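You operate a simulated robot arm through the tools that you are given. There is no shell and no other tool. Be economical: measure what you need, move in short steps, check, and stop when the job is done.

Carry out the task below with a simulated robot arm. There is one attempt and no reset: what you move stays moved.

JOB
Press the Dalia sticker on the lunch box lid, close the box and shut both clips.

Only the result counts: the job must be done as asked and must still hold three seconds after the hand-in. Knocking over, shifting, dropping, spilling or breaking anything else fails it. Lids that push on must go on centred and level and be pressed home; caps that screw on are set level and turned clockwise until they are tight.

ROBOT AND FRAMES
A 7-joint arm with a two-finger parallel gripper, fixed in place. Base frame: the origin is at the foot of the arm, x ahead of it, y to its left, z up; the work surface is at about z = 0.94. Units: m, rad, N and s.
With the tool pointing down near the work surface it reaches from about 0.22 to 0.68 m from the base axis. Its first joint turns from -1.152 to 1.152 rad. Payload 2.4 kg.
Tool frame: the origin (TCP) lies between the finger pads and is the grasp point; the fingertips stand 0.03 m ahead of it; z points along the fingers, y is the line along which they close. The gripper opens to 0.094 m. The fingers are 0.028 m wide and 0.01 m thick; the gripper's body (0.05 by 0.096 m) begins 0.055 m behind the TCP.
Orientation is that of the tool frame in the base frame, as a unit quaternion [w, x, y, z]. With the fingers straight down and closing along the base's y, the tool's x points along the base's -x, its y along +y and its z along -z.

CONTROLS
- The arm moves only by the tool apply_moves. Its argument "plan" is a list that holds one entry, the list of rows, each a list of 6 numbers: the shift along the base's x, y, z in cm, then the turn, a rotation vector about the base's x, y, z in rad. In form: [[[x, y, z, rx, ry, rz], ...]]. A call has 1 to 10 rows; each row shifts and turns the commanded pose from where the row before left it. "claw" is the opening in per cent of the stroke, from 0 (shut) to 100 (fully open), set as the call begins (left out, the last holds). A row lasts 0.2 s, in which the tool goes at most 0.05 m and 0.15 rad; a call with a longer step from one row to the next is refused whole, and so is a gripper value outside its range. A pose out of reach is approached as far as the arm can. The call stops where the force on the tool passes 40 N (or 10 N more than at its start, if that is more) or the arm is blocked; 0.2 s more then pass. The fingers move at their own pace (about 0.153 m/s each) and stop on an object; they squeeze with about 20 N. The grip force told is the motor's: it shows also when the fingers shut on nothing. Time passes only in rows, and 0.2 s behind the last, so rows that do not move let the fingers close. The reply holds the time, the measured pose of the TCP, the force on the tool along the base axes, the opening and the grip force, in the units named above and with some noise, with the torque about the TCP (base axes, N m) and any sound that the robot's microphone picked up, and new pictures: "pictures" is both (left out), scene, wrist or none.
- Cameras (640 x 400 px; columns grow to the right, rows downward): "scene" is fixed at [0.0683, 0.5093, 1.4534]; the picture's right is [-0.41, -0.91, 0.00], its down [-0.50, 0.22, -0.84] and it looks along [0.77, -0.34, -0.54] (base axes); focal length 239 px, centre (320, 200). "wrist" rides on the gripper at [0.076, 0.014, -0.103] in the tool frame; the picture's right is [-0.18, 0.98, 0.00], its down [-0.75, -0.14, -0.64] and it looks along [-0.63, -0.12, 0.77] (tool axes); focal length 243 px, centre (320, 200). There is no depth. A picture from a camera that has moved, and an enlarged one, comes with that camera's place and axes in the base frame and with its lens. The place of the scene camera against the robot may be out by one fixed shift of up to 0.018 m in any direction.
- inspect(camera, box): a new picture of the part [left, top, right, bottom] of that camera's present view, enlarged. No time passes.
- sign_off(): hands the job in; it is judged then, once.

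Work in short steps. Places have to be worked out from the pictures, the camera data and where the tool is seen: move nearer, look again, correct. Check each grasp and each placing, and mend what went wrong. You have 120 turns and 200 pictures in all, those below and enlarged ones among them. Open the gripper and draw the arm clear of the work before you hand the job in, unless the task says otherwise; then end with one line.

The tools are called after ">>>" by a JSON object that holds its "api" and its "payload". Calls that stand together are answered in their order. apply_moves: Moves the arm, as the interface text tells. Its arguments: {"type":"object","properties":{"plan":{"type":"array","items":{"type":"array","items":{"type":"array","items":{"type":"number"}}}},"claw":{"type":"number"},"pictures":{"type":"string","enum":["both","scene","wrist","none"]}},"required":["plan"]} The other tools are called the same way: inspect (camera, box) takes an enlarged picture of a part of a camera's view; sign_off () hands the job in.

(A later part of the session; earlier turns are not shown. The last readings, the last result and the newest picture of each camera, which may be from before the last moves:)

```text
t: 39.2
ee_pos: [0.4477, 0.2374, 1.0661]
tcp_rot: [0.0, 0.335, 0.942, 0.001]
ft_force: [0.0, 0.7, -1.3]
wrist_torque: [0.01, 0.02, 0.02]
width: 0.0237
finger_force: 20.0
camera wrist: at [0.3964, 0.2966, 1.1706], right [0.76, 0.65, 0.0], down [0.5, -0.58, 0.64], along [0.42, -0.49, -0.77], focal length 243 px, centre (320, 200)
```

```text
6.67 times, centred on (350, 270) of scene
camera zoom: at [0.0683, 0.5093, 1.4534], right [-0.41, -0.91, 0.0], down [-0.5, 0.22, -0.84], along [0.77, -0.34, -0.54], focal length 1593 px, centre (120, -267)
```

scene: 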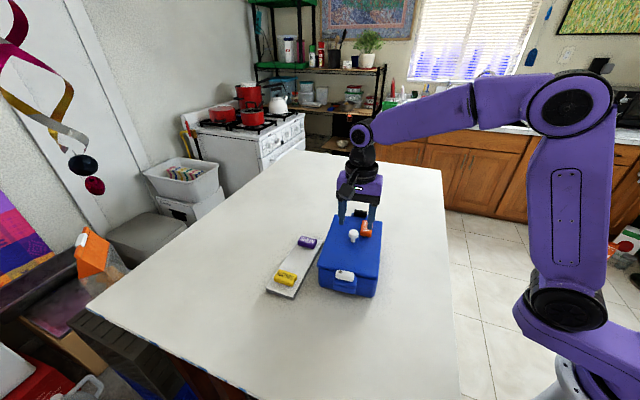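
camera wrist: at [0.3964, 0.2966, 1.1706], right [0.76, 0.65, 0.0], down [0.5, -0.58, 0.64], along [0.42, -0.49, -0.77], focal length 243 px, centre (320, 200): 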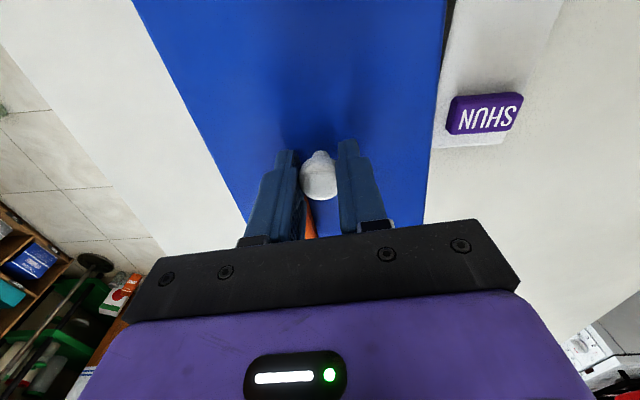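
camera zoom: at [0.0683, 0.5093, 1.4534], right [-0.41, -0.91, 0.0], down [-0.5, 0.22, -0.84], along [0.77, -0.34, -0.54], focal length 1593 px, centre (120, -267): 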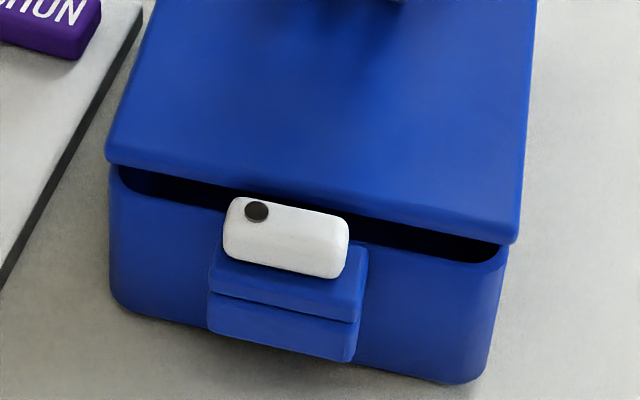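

It is gripped again and lifted about 9 mm. I'll shift 4 mm towards the white clip and 1.3 mm to the tray side, then lower just to touch.

>>> {"api": "apply_moves", "payload": {"plan": [[[-0.22, 0.35, 0, 0, 0, 0], [0, 0, 0, 0, 0, 0], [0, 0, -0.4, 0, 0, 0], [0, 0, -0.3, 0, 0, 0], [0, 0, -0.2, 0, 0, 0]]], "claw": 0, "pictures": "none"}}

>>> {"api": "inspect", "payload": {"camera": "scene", "box": [310, 240, 390, 300]}}

```text
t: 40.4
ee_pos: [0.4443, 0.2407, 1.0565]
tcp_rot: [0.0, 0.334, 0.943, 0.0]
ft_force: [0.2, 0.5, -0.2]
wrist_torque: [0.0, 0.01, -0.03]
width: 0.0236
finger_force: 19.6
```

```text
6.67 times, centred on (350, 270) of scene
camera zoom: at [0.0683, 0.5093, 1.4534], right [-0.41, -0.91, 0.0], down [-0.5, 0.22, -0.84], along [0.77, -0.34, -0.54], focal length 1593 px, centre (120, -267)
```

zoom: 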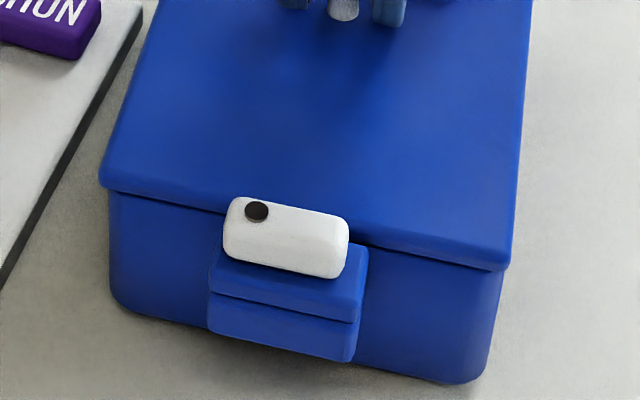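

The dark gap is gone and the front overhang looks right. I'll make a last 0.8 mm trim across the width and then lower until it touches.

>>> {"api": "apply_moves", "payload": {"plan": [[[-0.05, -0.06, 0, 0, 0, 0], [0, 0, -0.1, 0, 0, 0], [0, 0, 0, 0, 0, 0]]], "claw": 0, "pictures": "none"}}

>>> {"api": "apply_moves", "payload": {"plan": [[[0, 0, -0.1, 0, 0, 0], [0, 0, 0, 0, 0, 0]]], "claw": 0, "pictures": "none"}}

>>> {"api": "apply_moves", "payload": {"plan": [[[0, 0, -0.1, 0, 0, 0], [0, 0, 0, 0, 0, 0]]], "claw": 0, "pictures": "none"}}

>>> {"api": "inspect", "payload": {"camera": "scene", "box": [310, 240, 390, 300]}}

```text
t: 41.2
ee_pos: [0.4441, 0.2399, 1.0564]
tcp_rot: [0.0, 0.335, 0.942, 0.001]
ft_force: [0.5, 0.2, -1.0]
wrist_torque: [0.03, 0.03, 0.04]
width: 0.0236
finger_force: 19.6
```

```text
t: 41.8
ee_pos: [0.4436, 0.2403, 1.0558]
tcp_rot: [0.0, 0.335, 0.942, 0.0]
ft_force: [0.3, -0.8, 4.2]
wrist_torque: [0.27, 0.34, -0.01]
width: 0.0234
finger_force: 20.1
```

```text
t: 42.4
ee_pos: [0.4459, 0.2402, 1.0556]
tcp_rot: [0.0, 0.334, 0.943, 0.0]
ft_force: [2.7, -1.1, 1.9]
wrist_torque: [0.25, 0.26, -0.02]
width: 0.0235
finger_force: 19.7
heard: snap
```

```text
6.67 times, centred on (350, 270) of scene
camera zoom: at [0.0684, 0.5092, 1.4534], right [-0.41, -0.91, 0.0], down [-0.5, 0.22, -0.84], along [0.77, -0.34, -0.54], focal length 1593 px, centre (120, -267)
```

zoom: 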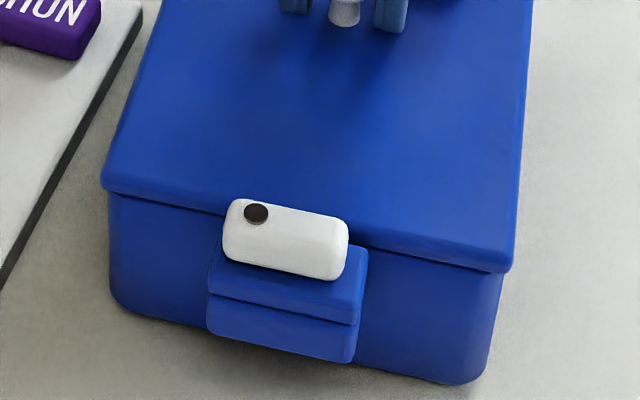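

I heard a snap, so the lid has seated. I'll release, rise, and press from above with the fingers closed to make sure it is home.

>>> {"api": "apply_moves", "payload": {"plan": [[[0, 0, 0, 0, 0, 0], [0, 0, 0, 0, 0, 0]]], "claw": 55, "pictures": "none"}}

>>> {"api": "apply_moves", "payload": {"plan": [[[0, 0, 2, 0, 0, 0], [0, 0, 3, 0, 0, 0], [0, 0, 0, 0, 0, 0]]], "claw": 55}}

>>> {"api": "inspect", "payload": {"camera": "scene", "box": [310, 200, 390, 300]}}

>>> {"api": "inspect", "payload": {"camera": "wrist", "box": [200, 80, 440, 230]}}

```text
t: 43.0
ee_pos: [0.4448, 0.2402, 1.0548]
tcp_rot: [0.0, 0.335, 0.942, 0.0]
ft_force: [0.0, 0.0, 0.5]
wrist_torque: [-0.03, 0.01, 0.01]
width: 0.0518
finger_force: 0.0
```

```text
t: 43.8
ee_pos: [0.4442, 0.2403, 1.106]
tcp_rot: [0.0, 0.335, 0.942, 0.0]
ft_force: [1.2, -0.1, -0.2]
wrist_torque: [-0.01, 0.02, 0.02]
width: 0.0516
finger_force: 0.0
camera wrist: at [0.3938, 0.299, 1.2091], right [0.76, 0.65, 0.0], down [0.5, -0.58, 0.64], along [0.42, -0.49, -0.77], focal length 243 px, centre (320, 200)
```

scene: 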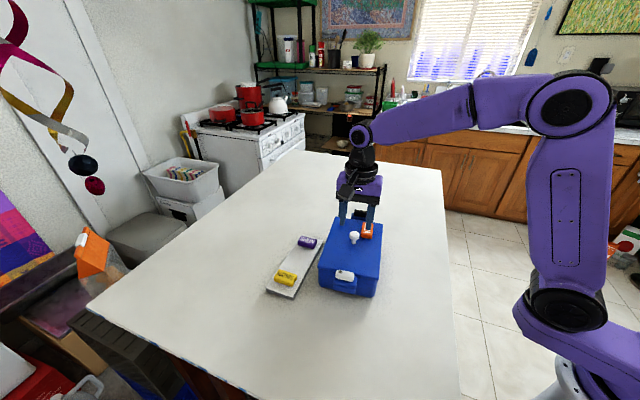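
wrist: 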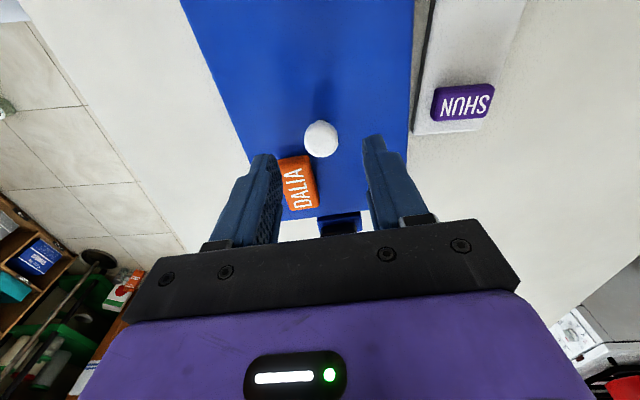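

```text
4.00 times, centred on (350, 250) of scene
camera zoom: at [0.0683, 0.5093, 1.4534], right [-0.41, -0.91, 0.0], down [-0.5, 0.22, -0.84], along [0.77, -0.34, -0.54], focal length 956 px, centre (200, 0)
```

zoom: 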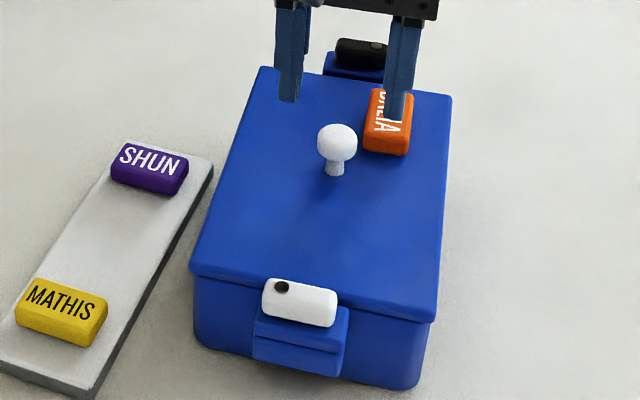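

```text
2.67 times, centred on (320, 155) of wrist
camera zoom: at [0.3938, 0.299, 1.2091], right [0.76, 0.65, 0.0], down [0.5, -0.58, 0.64], along [0.42, -0.49, -0.77], focal length 647 px, centre (320, 320)
```

zoom: 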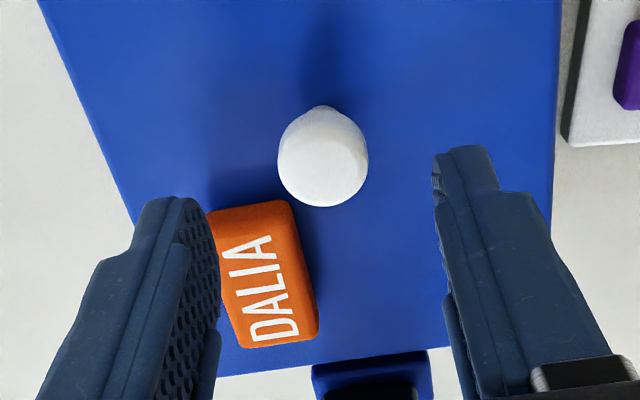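

The lid looks flush and centred. I'll press on the knob with closed fingers.

>>> {"api": "apply_moves", "payload": {"plan": [[[0.25, -0.2, 0, 0, 0, 0], [0, 0, 0, 0, 0, 0], [0, 0, -1.0, 0, 0, 0], [0, 0, -0.7, 0, 0, 0], [0, 0, -0.3, 0, 0, 0], [0, 0, -0.2, 0, 0, 0], [0, 0, -0.2, 0, 0, 0], [0, 0, -0.2, 0, 0, 0], [0, 0, -0.2, 0, 0, 0]]], "claw": 0, "pictures": "none"}}

>>> {"api": "inspect", "payload": {"camera": "scene", "box": [310, 200, 390, 300]}}

```text
t: 45.8
ee_pos: [0.4468, 0.2371, 1.0801]
tcp_rot: [0.002, 0.335, 0.942, 0.001]
ft_force: [-6.9, -5.1, 26.3]
wrist_torque: [-0.12, 0.22, 0.06]
width: 0.0
finger_force: 20.2
```

```text
4.00 times, centred on (350, 250) of scene
camera zoom: at [0.0677, 0.509, 1.4535], right [-0.41, -0.91, 0.0], down [-0.5, 0.22, -0.84], along [0.77, -0.34, -0.54], focal length 956 px, centre (200, 0)
```

zoom: 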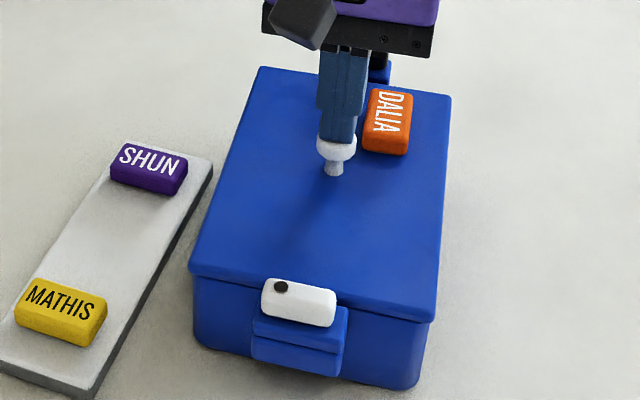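

I got 26 N on the knob and it moved no further. I'll rise and move back to take the near-vertical view of the white-clip end.

>>> {"api": "apply_moves", "payload": {"plan": [[[0, 0, -0.1, 0, 0, 0], [0, 0, 2, 0, 0, 0], [0, 0, 3, 0, 0, 0], [-2, 2, 3, 0, 0, 0], [-2, 2, 3, 0, 0, 0], [-1.9, 1.6, 1, 0, 0, 0]]], "claw": 0, "pictures": "wrist"}}

>>> {"api": "inspect", "payload": {"camera": "wrist", "box": [240, 0, 400, 100]}}

>>> {"api": "inspect", "payload": {"camera": "scene", "box": [310, 200, 390, 300]}}

```text
t: 47.2
ee_pos: [0.3878, 0.2948, 1.1968]
tcp_rot: [0.001, 0.334, 0.942, 0.0]
ft_force: [0.4, -0.1, 0.1]
wrist_torque: [0.03, 0.03, -0.01]
width: 0.0002
finger_force: 20.2
camera wrist: at [0.3375, 0.3538, 1.3001], right [0.76, 0.65, 0.0], down [0.5, -0.58, 0.64], along [0.41, -0.49, -0.77], focal length 243 px, centre (320, 200)
```

wrist: 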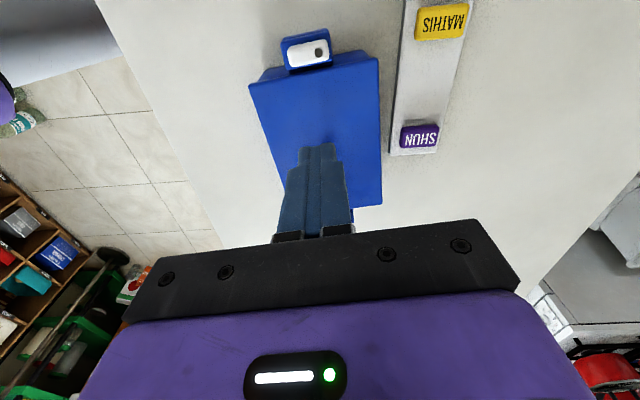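

```text
4.00 times, centred on (320, 50) of wrist
camera zoom: at [0.3375, 0.3538, 1.3001], right [0.76, 0.65, 0.0], down [0.5, -0.58, 0.64], along [0.41, -0.49, -0.77], focal length 970 px, centre (320, 800)
```

zoom: 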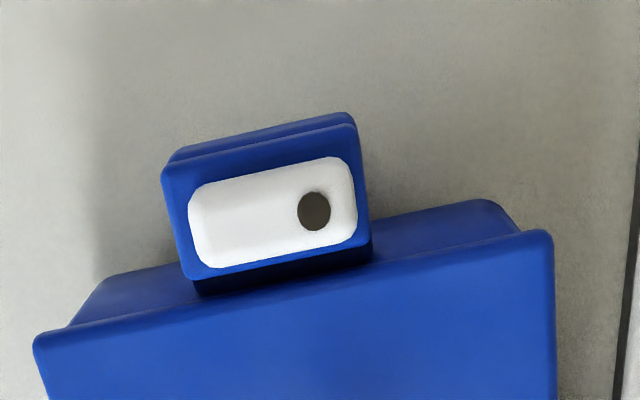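

```text
4.00 times, centred on (350, 250) of scene
camera zoom: at [0.0683, 0.5093, 1.4534], right [-0.41, -0.91, 0.0], down [-0.5, 0.22, -0.84], along [0.77, -0.34, -0.54], focal length 956 px, centre (200, 0)
```

zoom: 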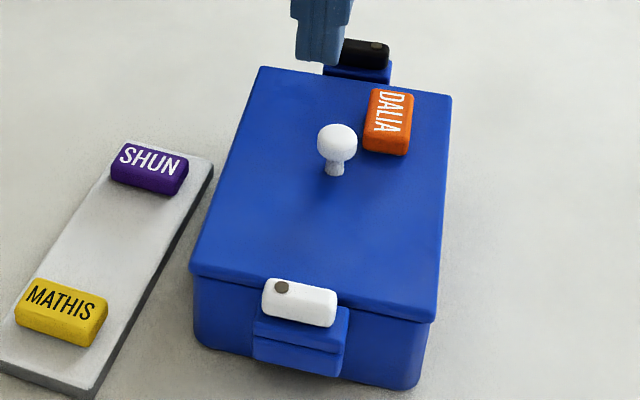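

The lid is seated evenly. The clip bars lie at about z = 1.025–1.038, with the white one's pin at (0.361, 0.322), so I'll try swinging its free end inward with the closed fingertips. First I'll go just outside the free end, still above it.

>>> {"api": "apply_moves", "payload": {"plan": [[[-2.2, 1.0, 0, 0, 0, 0], [-2.2, 1.0, -1, 0, 0, 0], [-2.2, 1.0, -3, 0, 0, 0], [0, 0, -4, 0, 0, 0], [0, 0, -3, 0, 0, 0]]], "claw": 0}}

>>> {"api": "inspect", "payload": {"camera": "scene", "box": [310, 240, 390, 300]}}

>>> {"api": "inspect", "payload": {"camera": "wrist", "box": [240, 80, 400, 230]}}

```text
t: 48.4
ee_pos: [0.322, 0.3247, 1.0862]
tcp_rot: [0.0, 0.334, 0.942, 0.0]
ft_force: [-0.7, -0.4, -0.4]
wrist_torque: [0.0, -0.03, 0.0]
width: 0.0002
finger_force: 20.2
camera wrist: at [0.2711, 0.3835, 1.1895], right [0.76, 0.65, 0.0], down [0.5, -0.58, 0.64], along [0.42, -0.49, -0.77], focal length 243 px, centre (320, 200)
```

scene: 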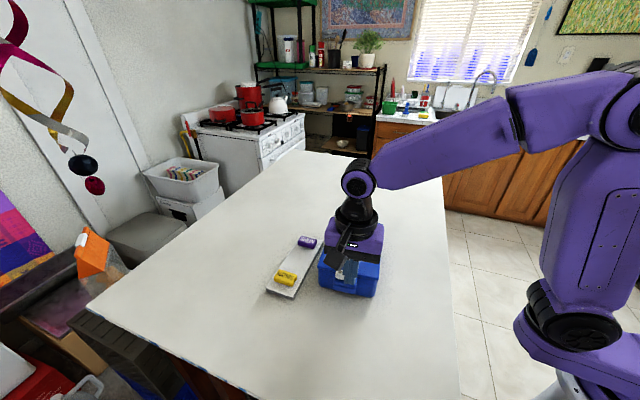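
wrist: 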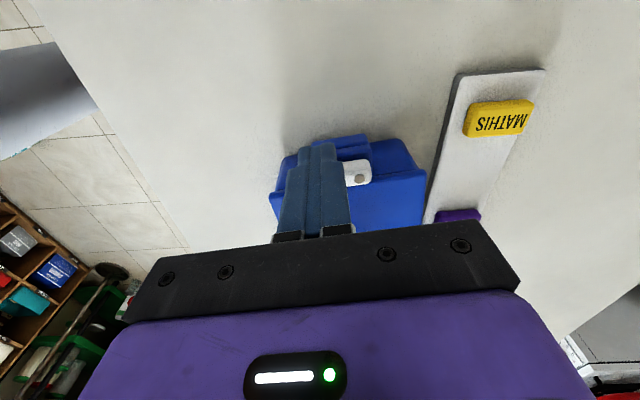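

```text
6.67 times, centred on (350, 270) of scene
camera zoom: at [0.0683, 0.5093, 1.4534], right [-0.41, -0.91, 0.0], down [-0.5, 0.22, -0.84], along [0.77, -0.34, -0.54], focal length 1593 px, centre (120, -267)
```

zoom: 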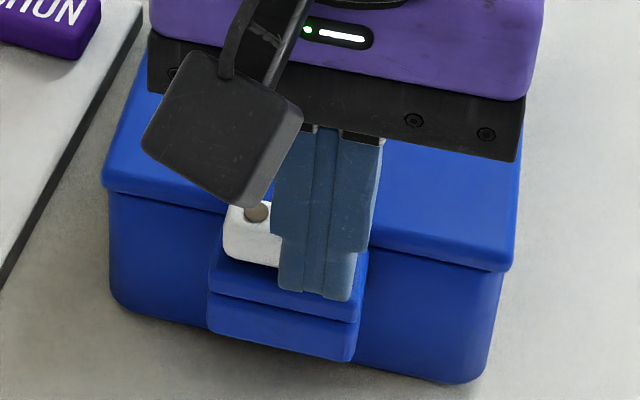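

```text
2.67 times, centred on (320, 155) of wrist
camera zoom: at [0.2711, 0.3835, 1.1895], right [0.76, 0.65, 0.0], down [0.5, -0.58, 0.64], along [0.42, -0.49, -0.77], focal length 647 px, centre (320, 320)
```

zoom: 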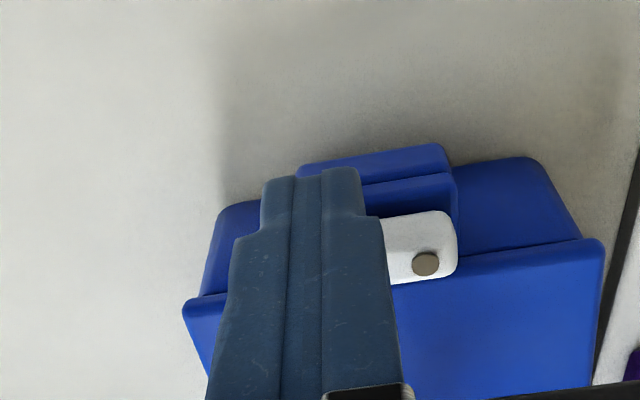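

The pin triangulates to (0.360, 0.323) with its top at 1.042. I'll lower the tips to about 1.033, just above the slab, and push a short way inward.

>>> {"api": "apply_moves", "payload": {"plan": [[[0, 0, -1.3, 0, 0, 0], [0, 0, -1.0, 0, 0, 0], [0, 0, 0, 0, 0, 0]]], "claw": 0, "pictures": "none"}}

>>> {"api": "apply_moves", "payload": {"plan": [[[0.4, -0.3, 0, 0, 0, 0], [0.3, -0.3, 0, 0, 0, 0], [0.3, -0.3, 0, 0, 0, 0]]], "claw": 0}}

>>> {"api": "inspect", "payload": {"camera": "scene", "box": [310, 240, 390, 300]}}

>>> {"api": "inspect", "payload": {"camera": "wrist", "box": [240, 80, 400, 230]}}

```text
t: 49.2
ee_pos: [0.3218, 0.3237, 1.0622]
tcp_rot: [0.0, 0.335, 0.942, 0.0]
ft_force: [0.2, 0.3, -0.1]
wrist_torque: [0.01, -0.02, 0.02]
width: 0.0
finger_force: 19.3
```

```text
t: 50.0
ee_pos: [0.3315, 0.3144, 1.0632]
tcp_rot: [-0.001, 0.335, 0.942, 0.001]
ft_force: [-0.5, -0.3, 0.3]
wrist_torque: [-0.01, 0.01, 0.01]
width: 0.0001
finger_force: 20.2
camera wrist: at [0.2814, 0.3743, 1.1666], right [0.76, 0.65, 0.0], down [0.5, -0.58, 0.64], along [0.42, -0.49, -0.77], focal length 243 px, centre (320, 200)
```

scene: 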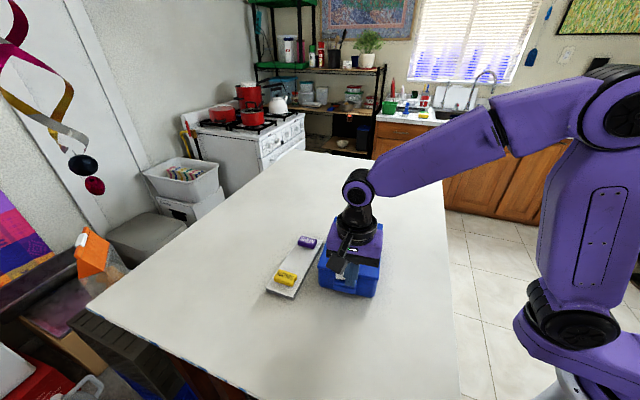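
wrist: 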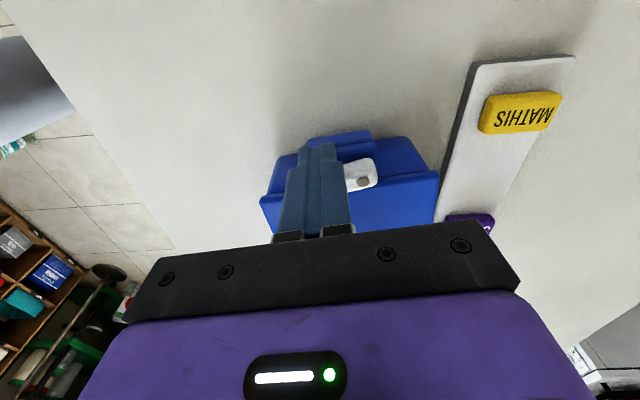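

```text
6.67 times, centred on (350, 270) of scene
camera zoom: at [0.0683, 0.5093, 1.4534], right [-0.41, -0.91, 0.0], down [-0.5, 0.22, -0.84], along [0.77, -0.34, -0.54], focal length 1593 px, centre (120, -267)
```

zoom: 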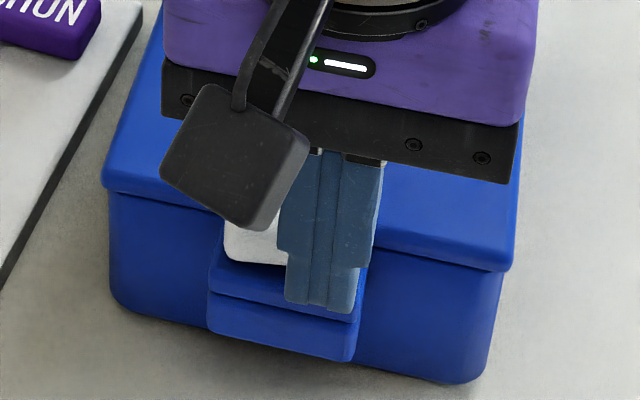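

```text
2.67 times, centred on (320, 155) of wrist
camera zoom: at [0.2814, 0.3743, 1.1666], right [0.76, 0.65, 0.0], down [0.5, -0.58, 0.64], along [0.42, -0.49, -0.77], focal length 647 px, centre (320, 320)
```

zoom: 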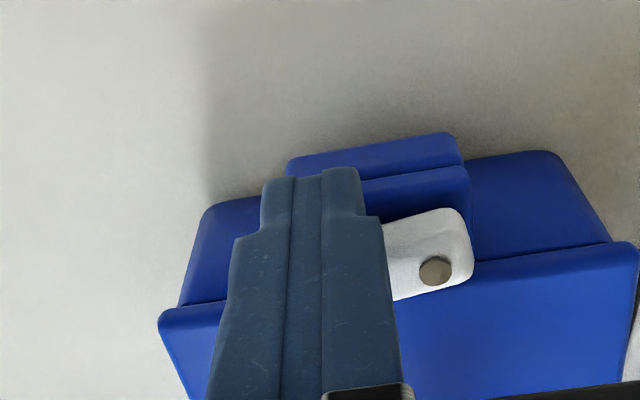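

The bar swivels freely, having turned about 30°. I'll follow its arc around the pin with the fingertip corner.

>>> {"api": "apply_moves", "payload": {"plan": [[[-0.43, -0.61, 0, 0, 0, 0], [0.73, -0.62, 0, 0, 0, 0], [0.57, -0.14, 0, 0, 0, 0], [0.58, 0.01, 0, 0, 0, 0]]], "claw": 0}}

>>> {"api": "inspect", "payload": {"camera": "wrist", "box": [240, 80, 400, 230]}}

>>> {"api": "inspect", "payload": {"camera": "scene", "box": [310, 240, 390, 300]}}

```text
t: 51.0
ee_pos: [0.3453, 0.3012, 1.0631]
tcp_rot: [0.0, 0.334, 0.942, 0.0]
ft_force: [-0.5, -0.5, -0.5]
wrist_torque: [-0.03, -0.02, 0.03]
width: 0.0
finger_force: 20.1
camera wrist: at [0.2962, 0.3604, 1.1663], right [0.76, 0.65, 0.0], down [0.5, -0.58, 0.64], along [0.42, -0.49, -0.77], focal length 243 px, centre (320, 200)
```

scene: 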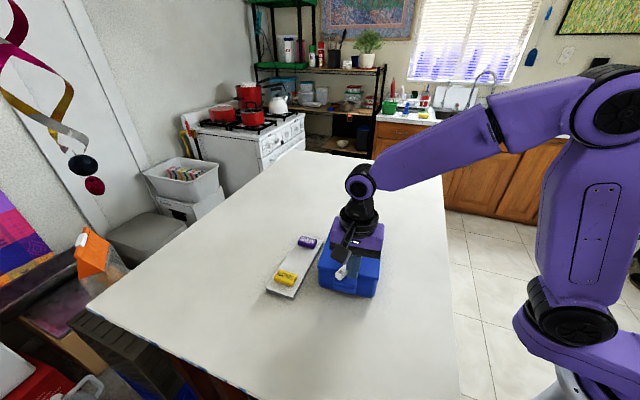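
wrist: 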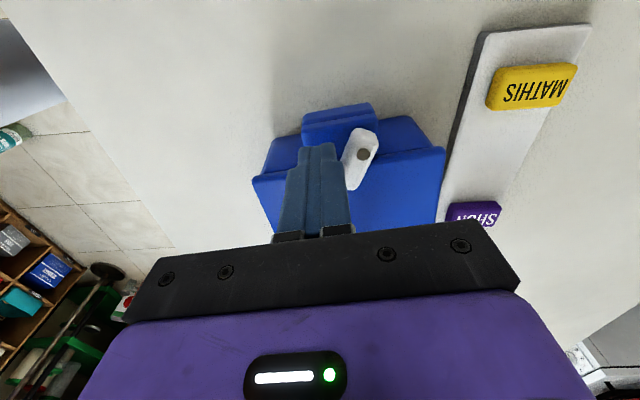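

```text
2.67 times, centred on (320, 155) of wrist
camera zoom: at [0.2962, 0.3604, 1.1663], right [0.76, 0.65, 0.0], down [0.5, -0.58, 0.64], along [0.42, -0.49, -0.77], focal length 647 px, centre (320, 320)
```

zoom: 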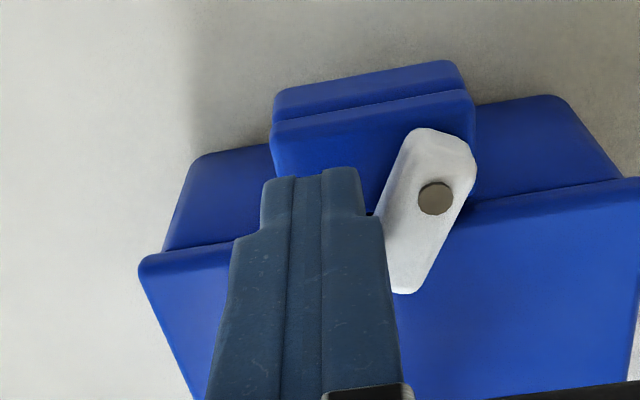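

```text
6.67 times, centred on (350, 270) of scene
camera zoom: at [0.0683, 0.5093, 1.4534], right [-0.41, -0.91, 0.0], down [-0.5, 0.22, -0.84], along [0.77, -0.34, -0.54], focal length 1593 px, centre (120, -267)
```

zoom: 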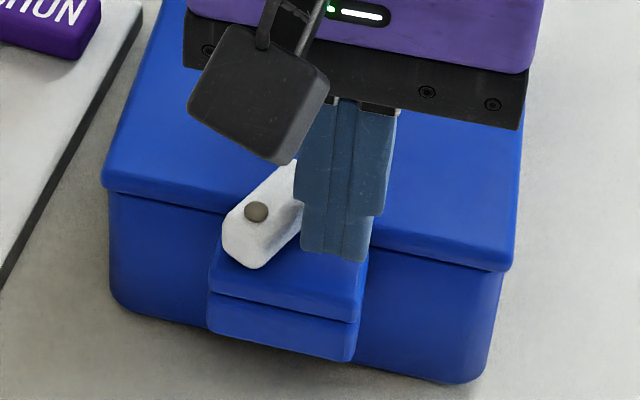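

It's at about 65° now. I'll continue the arc to 90°, ending with a sideways push and listening for a click.

>>> {"api": "apply_moves", "payload": {"plan": [[[0.57, 0.17, 0, 0, 0, 0], [0.4, 0.25, 0, 0, 0, 0], [0.25, 0.31, 0, 0, 0, 0]]], "claw": 0}}

>>> {"api": "inspect", "payload": {"camera": "wrist", "box": [240, 80, 400, 230]}}

```text
t: 51.8
ee_pos: [0.358, 0.3082, 1.0637]
tcp_rot: [0.0, 0.335, 0.942, -0.001]
ft_force: [-4.1, -5.5, 6.6]
wrist_torque: [-0.07, 0.09, 0.03]
width: 0.0
finger_force: 19.5
camera wrist: at [0.3078, 0.3673, 1.1666], right [0.76, 0.65, 0.0], down [0.5, -0.58, 0.64], along [0.41, -0.49, -0.77], focal length 243 px, centre (320, 200)
```

scene: 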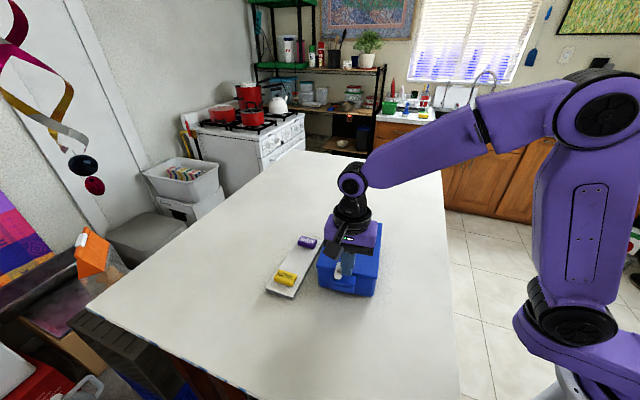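
wrist: 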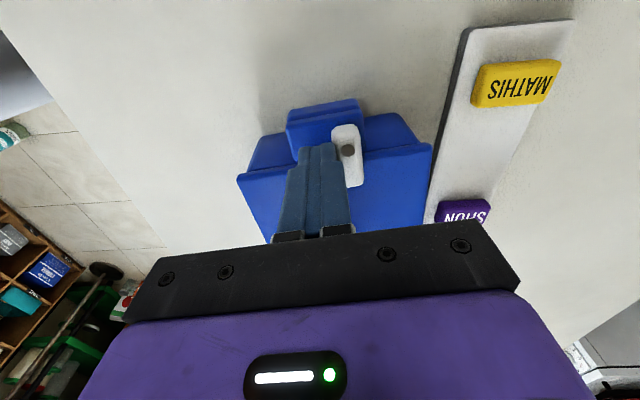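

```text
2.67 times, centred on (320, 155) of wrist
camera zoom: at [0.3078, 0.3673, 1.1666], right [0.76, 0.65, 0.0], down [0.5, -0.58, 0.64], along [0.41, -0.49, -0.77], focal length 647 px, centre (320, 320)
```

zoom: 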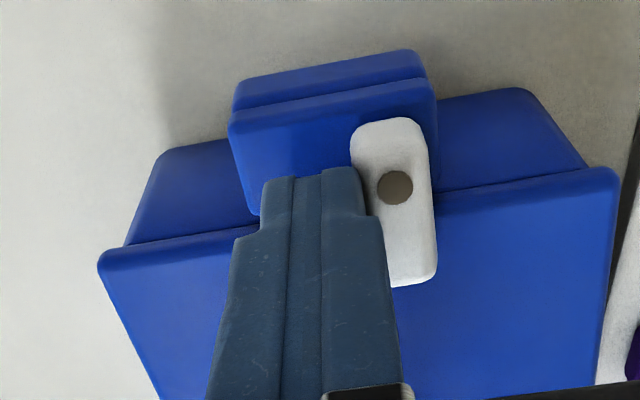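

The bar now points straight across the lid edge and resists at about 7 N. I'll nudge a little further to make sure it is at its stop.

>>> {"api": "apply_moves", "payload": {"plan": [[[0.13, 0.15, 0, 0, 0, 0], [0.06, 0.08, 0, 0, 0, 0], [0, 0, 0, 0, 0, 0]]], "claw": 0, "pictures": "none"}}

>>> {"api": "inspect", "payload": {"camera": "wrist", "box": [240, 80, 400, 230]}}

```text
t: 52.6
ee_pos: [0.3602, 0.312, 1.0634]
tcp_rot: [0.001, 0.335, 0.942, 0.001]
ft_force: [0.0, 0.4, 0.0]
wrist_torque: [-0.02, 0.03, 0.02]
width: 0.0
finger_force: 19.7
```

```text
2.67 times, centred on (320, 155) of wrist
camera zoom: at [0.3098, 0.3708, 1.1661], right [0.76, 0.65, 0.0], down [0.5, -0.59, 0.64], along [0.42, -0.49, -0.77], focal length 647 px, centre (320, 320)
```

zoom: 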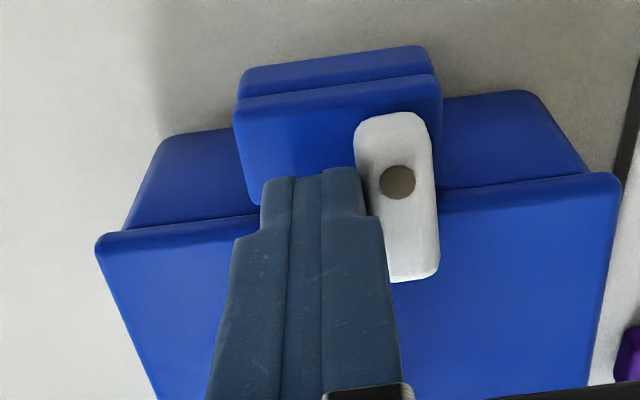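

Resistance dropped to zero and the bar is square over the lid at about 90°, as if past a detent. I'll back off, rise, and check from above.

>>> {"api": "apply_moves", "payload": {"plan": [[[-0.63, -0.78, 0, 0, 0, 0], [-0.63, -0.78, 0, 0, 0, 0], [0, 0, 3, 0, 0, 0], [0, 0, 4, 0, 0, 0], [1, 0.5, 3, 0, 0, 0], [2, 0.4, 3, 0, 0, 0]]], "claw": 0, "pictures": "wrist"}}

>>> {"api": "inspect", "payload": {"camera": "wrist", "box": [240, 0, 400, 100]}}

>>> {"api": "inspect", "payload": {"camera": "scene", "box": [310, 220, 390, 300]}}

```text
t: 54.0
ee_pos: [0.3775, 0.3034, 1.193]
tcp_rot: [0.0, 0.335, 0.942, 0.001]
ft_force: [-0.2, 0.0, -0.4]
wrist_torque: [0.03, 0.01, 0.0]
width: 0.0
finger_force: 19.8
camera wrist: at [0.3265, 0.3631, 1.2968], right [0.76, 0.65, 0.0], down [0.5, -0.58, 0.64], along [0.41, -0.49, -0.77], focal length 243 px, centre (320, 200)
```

wrist: 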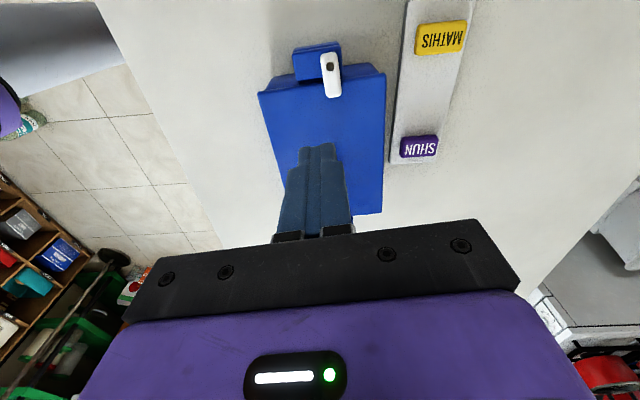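

```text
4.00 times, centred on (320, 50) of wrist
camera zoom: at [0.3265, 0.3631, 1.2968], right [0.76, 0.65, 0.0], down [0.5, -0.58, 0.64], along [0.41, -0.49, -0.77], focal length 970 px, centre (320, 800)
```

zoom: 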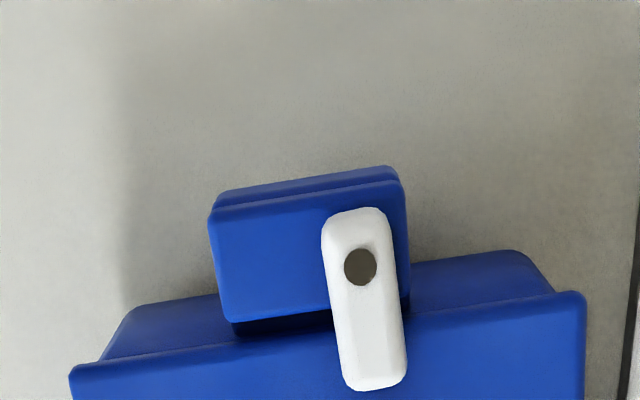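

```text
5.00 times, centred on (350, 260) of scene
camera zoom: at [0.0683, 0.5093, 1.4534], right [-0.41, -0.91, 0.0], down [-0.5, 0.22, -0.84], along [0.77, -0.34, -0.54], focal length 1195 px, centre (170, -100)
```

zoom: 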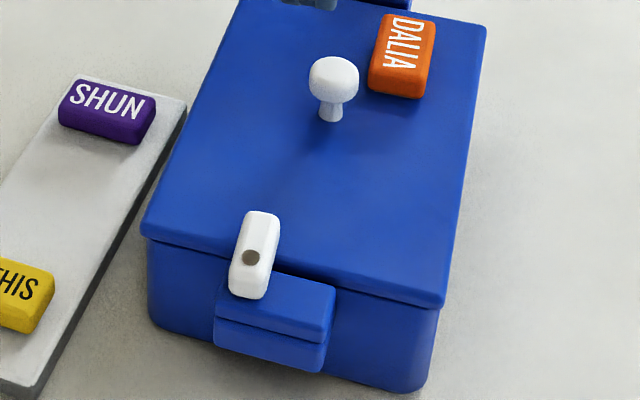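

The white clip is squarely over the lid. Next I'll view the black clip from above the other end.

>>> {"api": "apply_moves", "payload": {"plan": [[[3.3, -2.7, 0.4, 0, 0, 0], [3.3, -2.7, 0, 0, 0, 0], [3.3, -2.7, 0, 0, 0, 0], [3.3, -2.7, 0, 0, 0, 0], [3.3, -2.7, 0, 0, 0, 0], [2.9, -2.5, 0, 0, 0, 0]]], "claw": 0, "pictures": "none"}}

>>> {"api": "inspect", "payload": {"camera": "wrist", "box": [240, 0, 400, 100]}}

>>> {"api": "inspect", "payload": {"camera": "scene", "box": [330, 195, 390, 240]}}

```text
t: 55.4
ee_pos: [0.5725, 0.1424, 1.1974]
tcp_rot: [0.0, 0.335, 0.942, 0.0]
ft_force: [0.7, -0.5, 0.3]
wrist_torque: [-0.02, 0.0, -0.01]
width: 0.0
finger_force: 20.2
```

```text
4.00 times, centred on (320, 50) of wrist
camera zoom: at [0.5217, 0.2029, 1.3009], right [0.76, 0.65, 0.0], down [0.5, -0.58, 0.64], along [0.41, -0.49, -0.77], focal length 970 px, centre (320, 800)
```

zoom: 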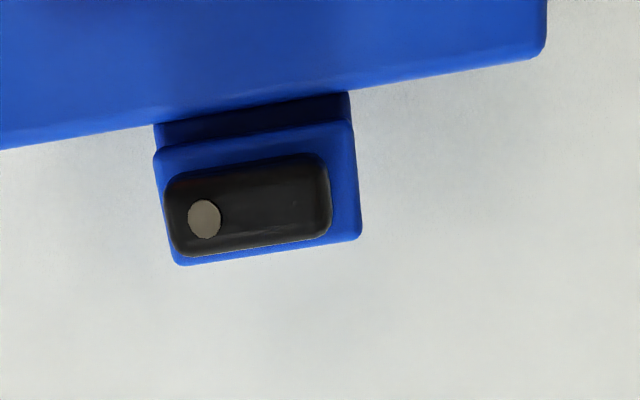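

```text
8.89 times, centred on (360, 218) of scene
camera zoom: at [0.0683, 0.5093, 1.4534], right [-0.41, -0.91, 0.0], down [-0.5, 0.22, -0.84], along [0.77, -0.34, -0.54], focal length 2124 px, centre (-36, 44)
```

zoom: 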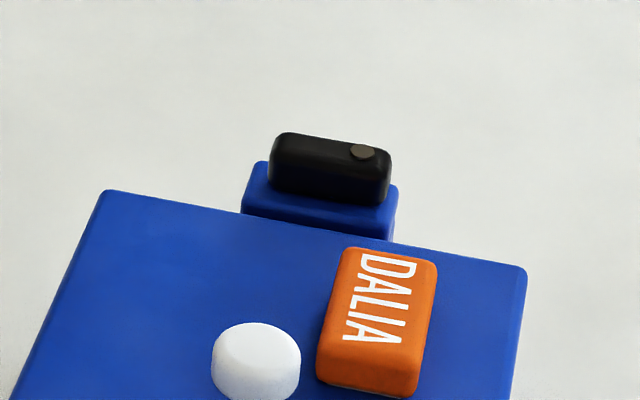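

The black clip mirrors the white one, with its pin at about (0.528, 0.155) and the free end on the tray side. I'll position the closed tips outside its free end and lower in two stages.

>>> {"api": "apply_moves", "payload": {"plan": [[[-0.55, 1.0, -3, 0, 0, 0], [0, 0, -4, 0, 0, 0], [0, 0, -4, 0, 0, 0]]], "claw": 0}}

>>> {"api": "inspect", "payload": {"camera": "wrist", "box": [240, 80, 400, 230]}}

>>> {"api": "inspect", "payload": {"camera": "scene", "box": [330, 185, 390, 240]}}

```text
t: 56.2
ee_pos: [0.5666, 0.1537, 1.0867]
tcp_rot: [0.0, 0.334, 0.942, 0.001]
ft_force: [-0.2, 0.0, -0.1]
wrist_torque: [0.01, -0.02, 0.01]
width: 0.0
finger_force: 19.7
camera wrist: at [0.5155, 0.2136, 1.1905], right [0.76, 0.65, 0.0], down [0.5, -0.58, 0.64], along [0.42, -0.49, -0.77], focal length 243 px, centre (320, 200)
```

scene: 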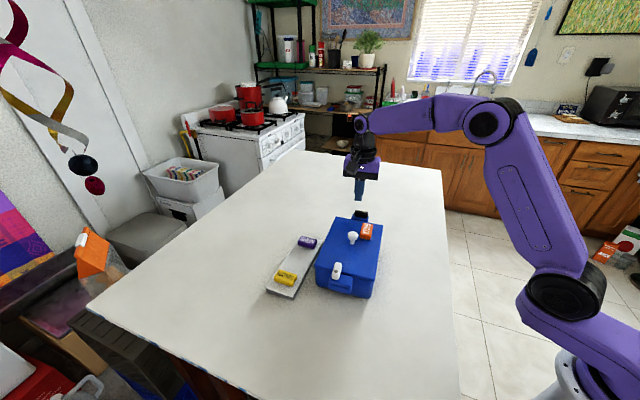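
wrist: 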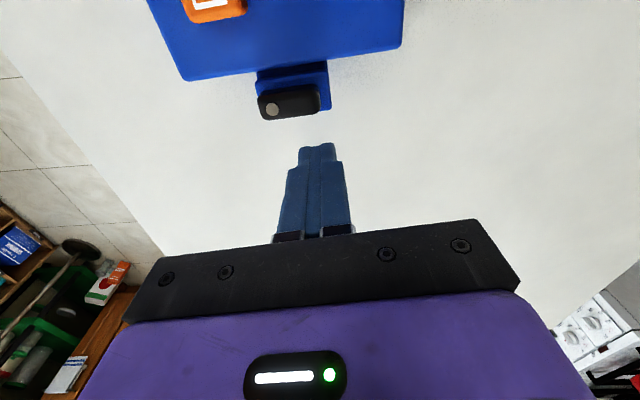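

```text
2.67 times, centred on (320, 155) of wrist
camera zoom: at [0.5155, 0.2136, 1.1905], right [0.76, 0.65, 0.0], down [0.5, -0.58, 0.64], along [0.42, -0.49, -0.77], focal length 647 px, centre (320, 320)
```

zoom: 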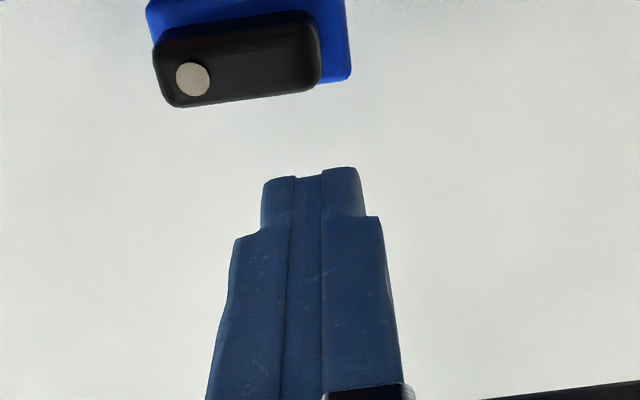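

```text
7.27 times, centred on (360, 212) of scene
camera zoom: at [0.0683, 0.5093, 1.4534], right [-0.41, -0.91, 0.0], down [-0.5, 0.22, -0.84], along [0.77, -0.34, -0.54], focal length 1738 px, centre (29, 109)
```

zoom: 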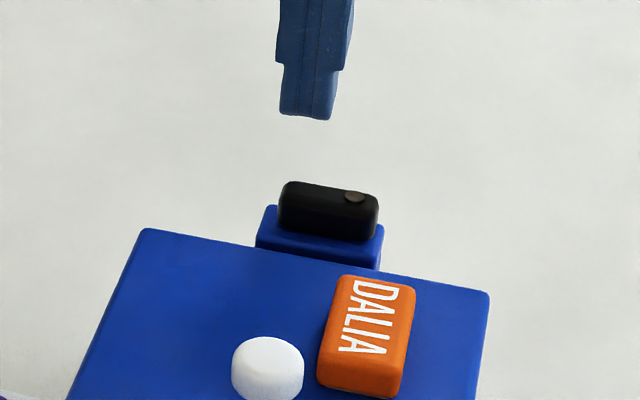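

The pin is confirmed at (0.528, 0.154). I'll lower the tips to bar height and run the mirrored push in stages.

>>> {"api": "apply_moves", "payload": {"plan": [[[0, 0, -1.3, 0, 0, 0], [0, 0, -1.0, 0, 0, 0], [-0.4, 0.3, 0, 0, 0, 0], [-0.4, 0.3, 0, 0, 0, 0], [-0.3, 0.3, 0, 0, 0, 0], [0.43, 0.61, 0, 0, 0, 0]]], "claw": 0}}

>>> {"api": "inspect", "payload": {"camera": "wrist", "box": [240, 60, 400, 210]}}

>>> {"api": "inspect", "payload": {"camera": "scene", "box": [330, 185, 390, 240]}}

```text
t: 57.6
ee_pos: [0.5601, 0.1691, 1.0637]
tcp_rot: [-0.001, 0.334, 0.942, 0.001]
ft_force: [0.3, -0.3, 0.4]
wrist_torque: [-0.01, -0.01, -0.02]
width: 0.0001
finger_force: 19.9
camera wrist: at [0.5088, 0.2289, 1.1672], right [0.76, 0.65, 0.0], down [0.5, -0.58, 0.64], along [0.41, -0.49, -0.77], focal length 243 px, centre (320, 200)
```

scene: 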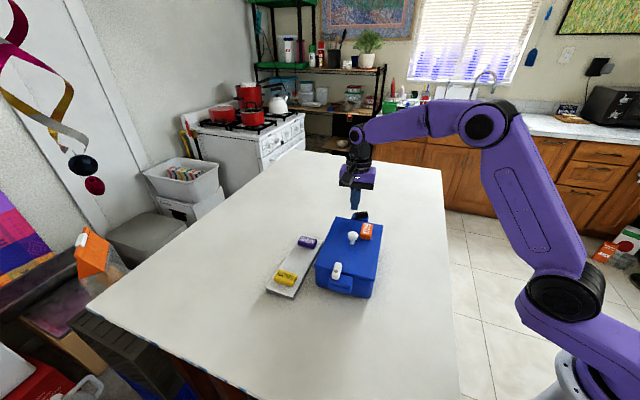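
wrist: 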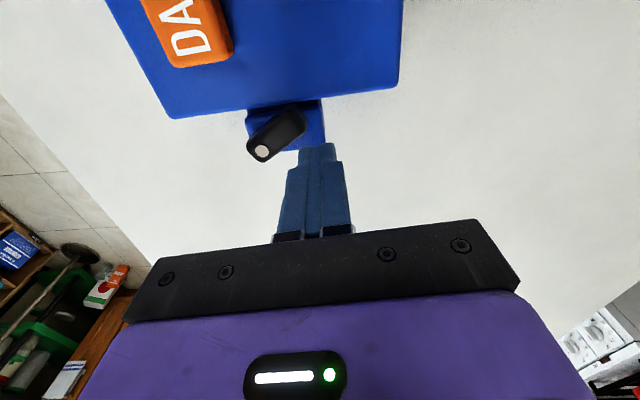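

```text
2.67 times, centred on (320, 135) of wrist
camera zoom: at [0.5088, 0.2289, 1.1672], right [0.76, 0.65, 0.0], down [0.5, -0.58, 0.64], along [0.41, -0.49, -0.77], focal length 647 px, centre (320, 373)
```

zoom: 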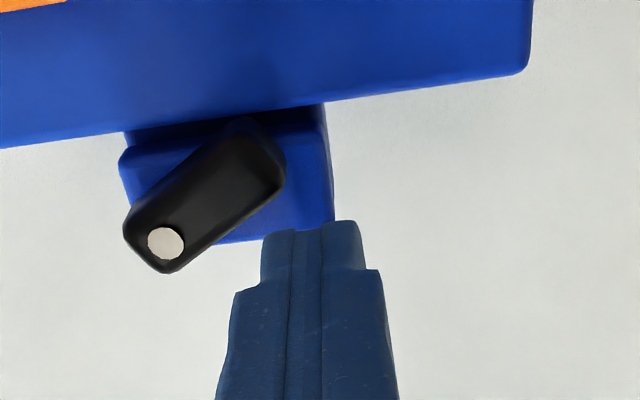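

```text
7.27 times, centred on (360, 212) of scene
camera zoom: at [0.0683, 0.5093, 1.4534], right [-0.41, -0.91, 0.0], down [-0.5, 0.22, -0.84], along [0.77, -0.34, -0.54], focal length 1738 px, centre (29, 109)
```

zoom: 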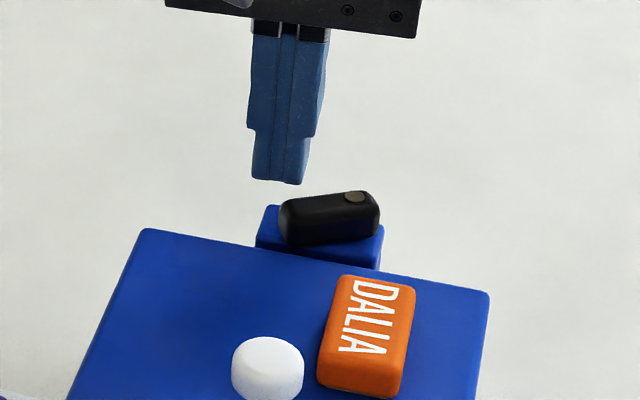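

It's turning as expected, so I'll continue along the arc.

>>> {"api": "apply_moves", "payload": {"plan": [[[-0.73, 0.62, 0, 0, 0, 0], [-0.57, 0.14, 0, 0, 0, 0], [-0.58, -0.01, 0, 0, 0, 0]]], "claw": 0, "pictures": "none"}}

>>> {"api": "inspect", "payload": {"camera": "wrist", "box": [240, 60, 400, 210]}}

>>> {"api": "inspect", "payload": {"camera": "scene", "box": [330, 185, 390, 240]}}

```text
t: 58.4
ee_pos: [0.5405, 0.1775, 1.0627]
tcp_rot: [0.0, 0.334, 0.942, -0.001]
ft_force: [-0.3, -0.5, 0.1]
wrist_torque: [0.01, 0.0, -0.01]
width: 0.0
finger_force: 19.8
```

```text
2.67 times, centred on (320, 135) of wrist
camera zoom: at [0.4898, 0.2363, 1.1675], right [0.76, 0.65, 0.0], down [0.5, -0.58, 0.64], along [0.42, -0.49, -0.77], focal length 647 px, centre (320, 373)
```

zoom: 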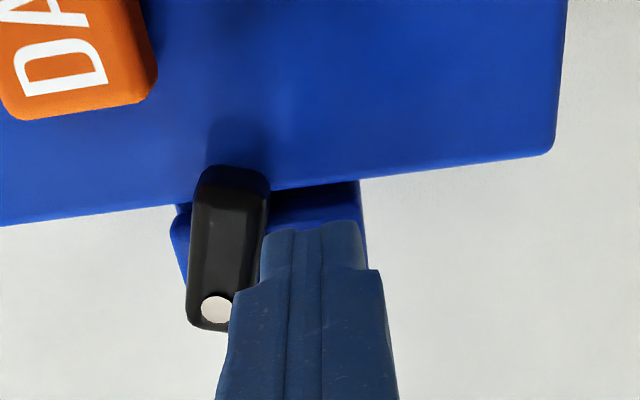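

```text
7.27 times, centred on (360, 212) of scene
camera zoom: at [0.0683, 0.5093, 1.4534], right [-0.41, -0.91, 0.0], down [-0.5, 0.22, -0.84], along [0.77, -0.34, -0.54], focal length 1738 px, centre (29, 109)
```

zoom: 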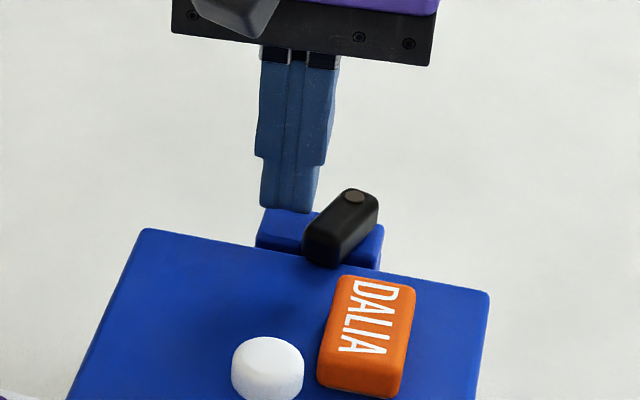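

It's at about 70°, so I'll finish the swing with the sideways push.

>>> {"api": "apply_moves", "payload": {"plan": [[[-0.57, -0.17, 0, 0, 0, 0], [-0.4, -0.25, 0, 0, 0, 0], [-0.25, -0.31, 0, 0, 0, 0]]], "claw": 0, "pictures": "none"}}

>>> {"api": "inspect", "payload": {"camera": "wrist", "box": [240, 60, 400, 210]}}

>>> {"api": "inspect", "payload": {"camera": "scene", "box": [330, 185, 390, 240]}}

```text
t: 59.2
ee_pos: [0.5281, 0.17, 1.0659]
tcp_rot: [0.002, 0.334, 0.943, 0.002]
ft_force: [3.4, 5.2, 5.1]
wrist_torque: [0.09, -0.09, 0.07]
width: 0.0001
finger_force: 19.9
```

```text
2.67 times, centred on (320, 135) of wrist
camera zoom: at [0.4782, 0.2292, 1.1683], right [0.76, 0.65, 0.0], down [0.49, -0.59, 0.64], along [0.42, -0.49, -0.77], focal length 647 px, centre (320, 373)
```

zoom: 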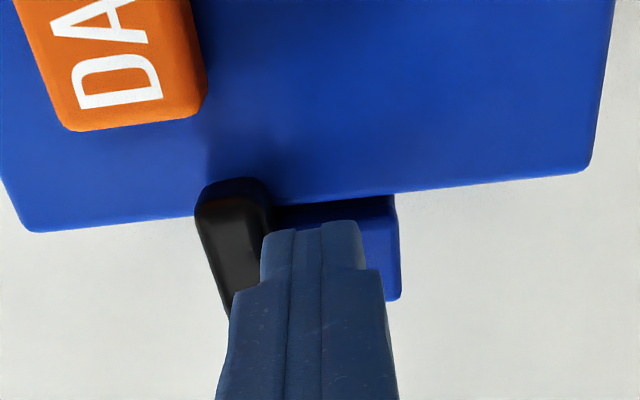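

```text
7.27 times, centred on (360, 212) of scene
camera zoom: at [0.0683, 0.5094, 1.4533], right [-0.41, -0.91, 0.0], down [-0.5, 0.22, -0.84], along [0.77, -0.34, -0.54], focal length 1738 px, centre (29, 109)
```

zoom: 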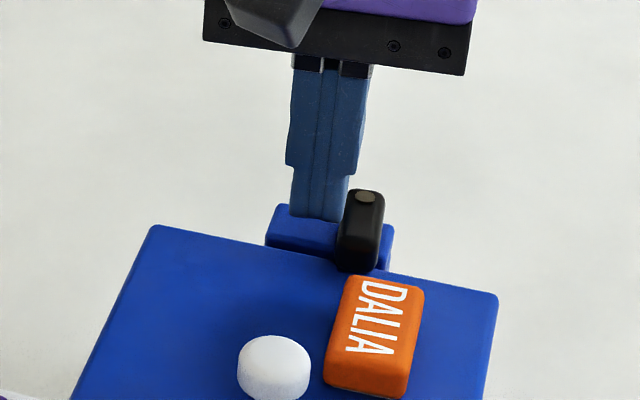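

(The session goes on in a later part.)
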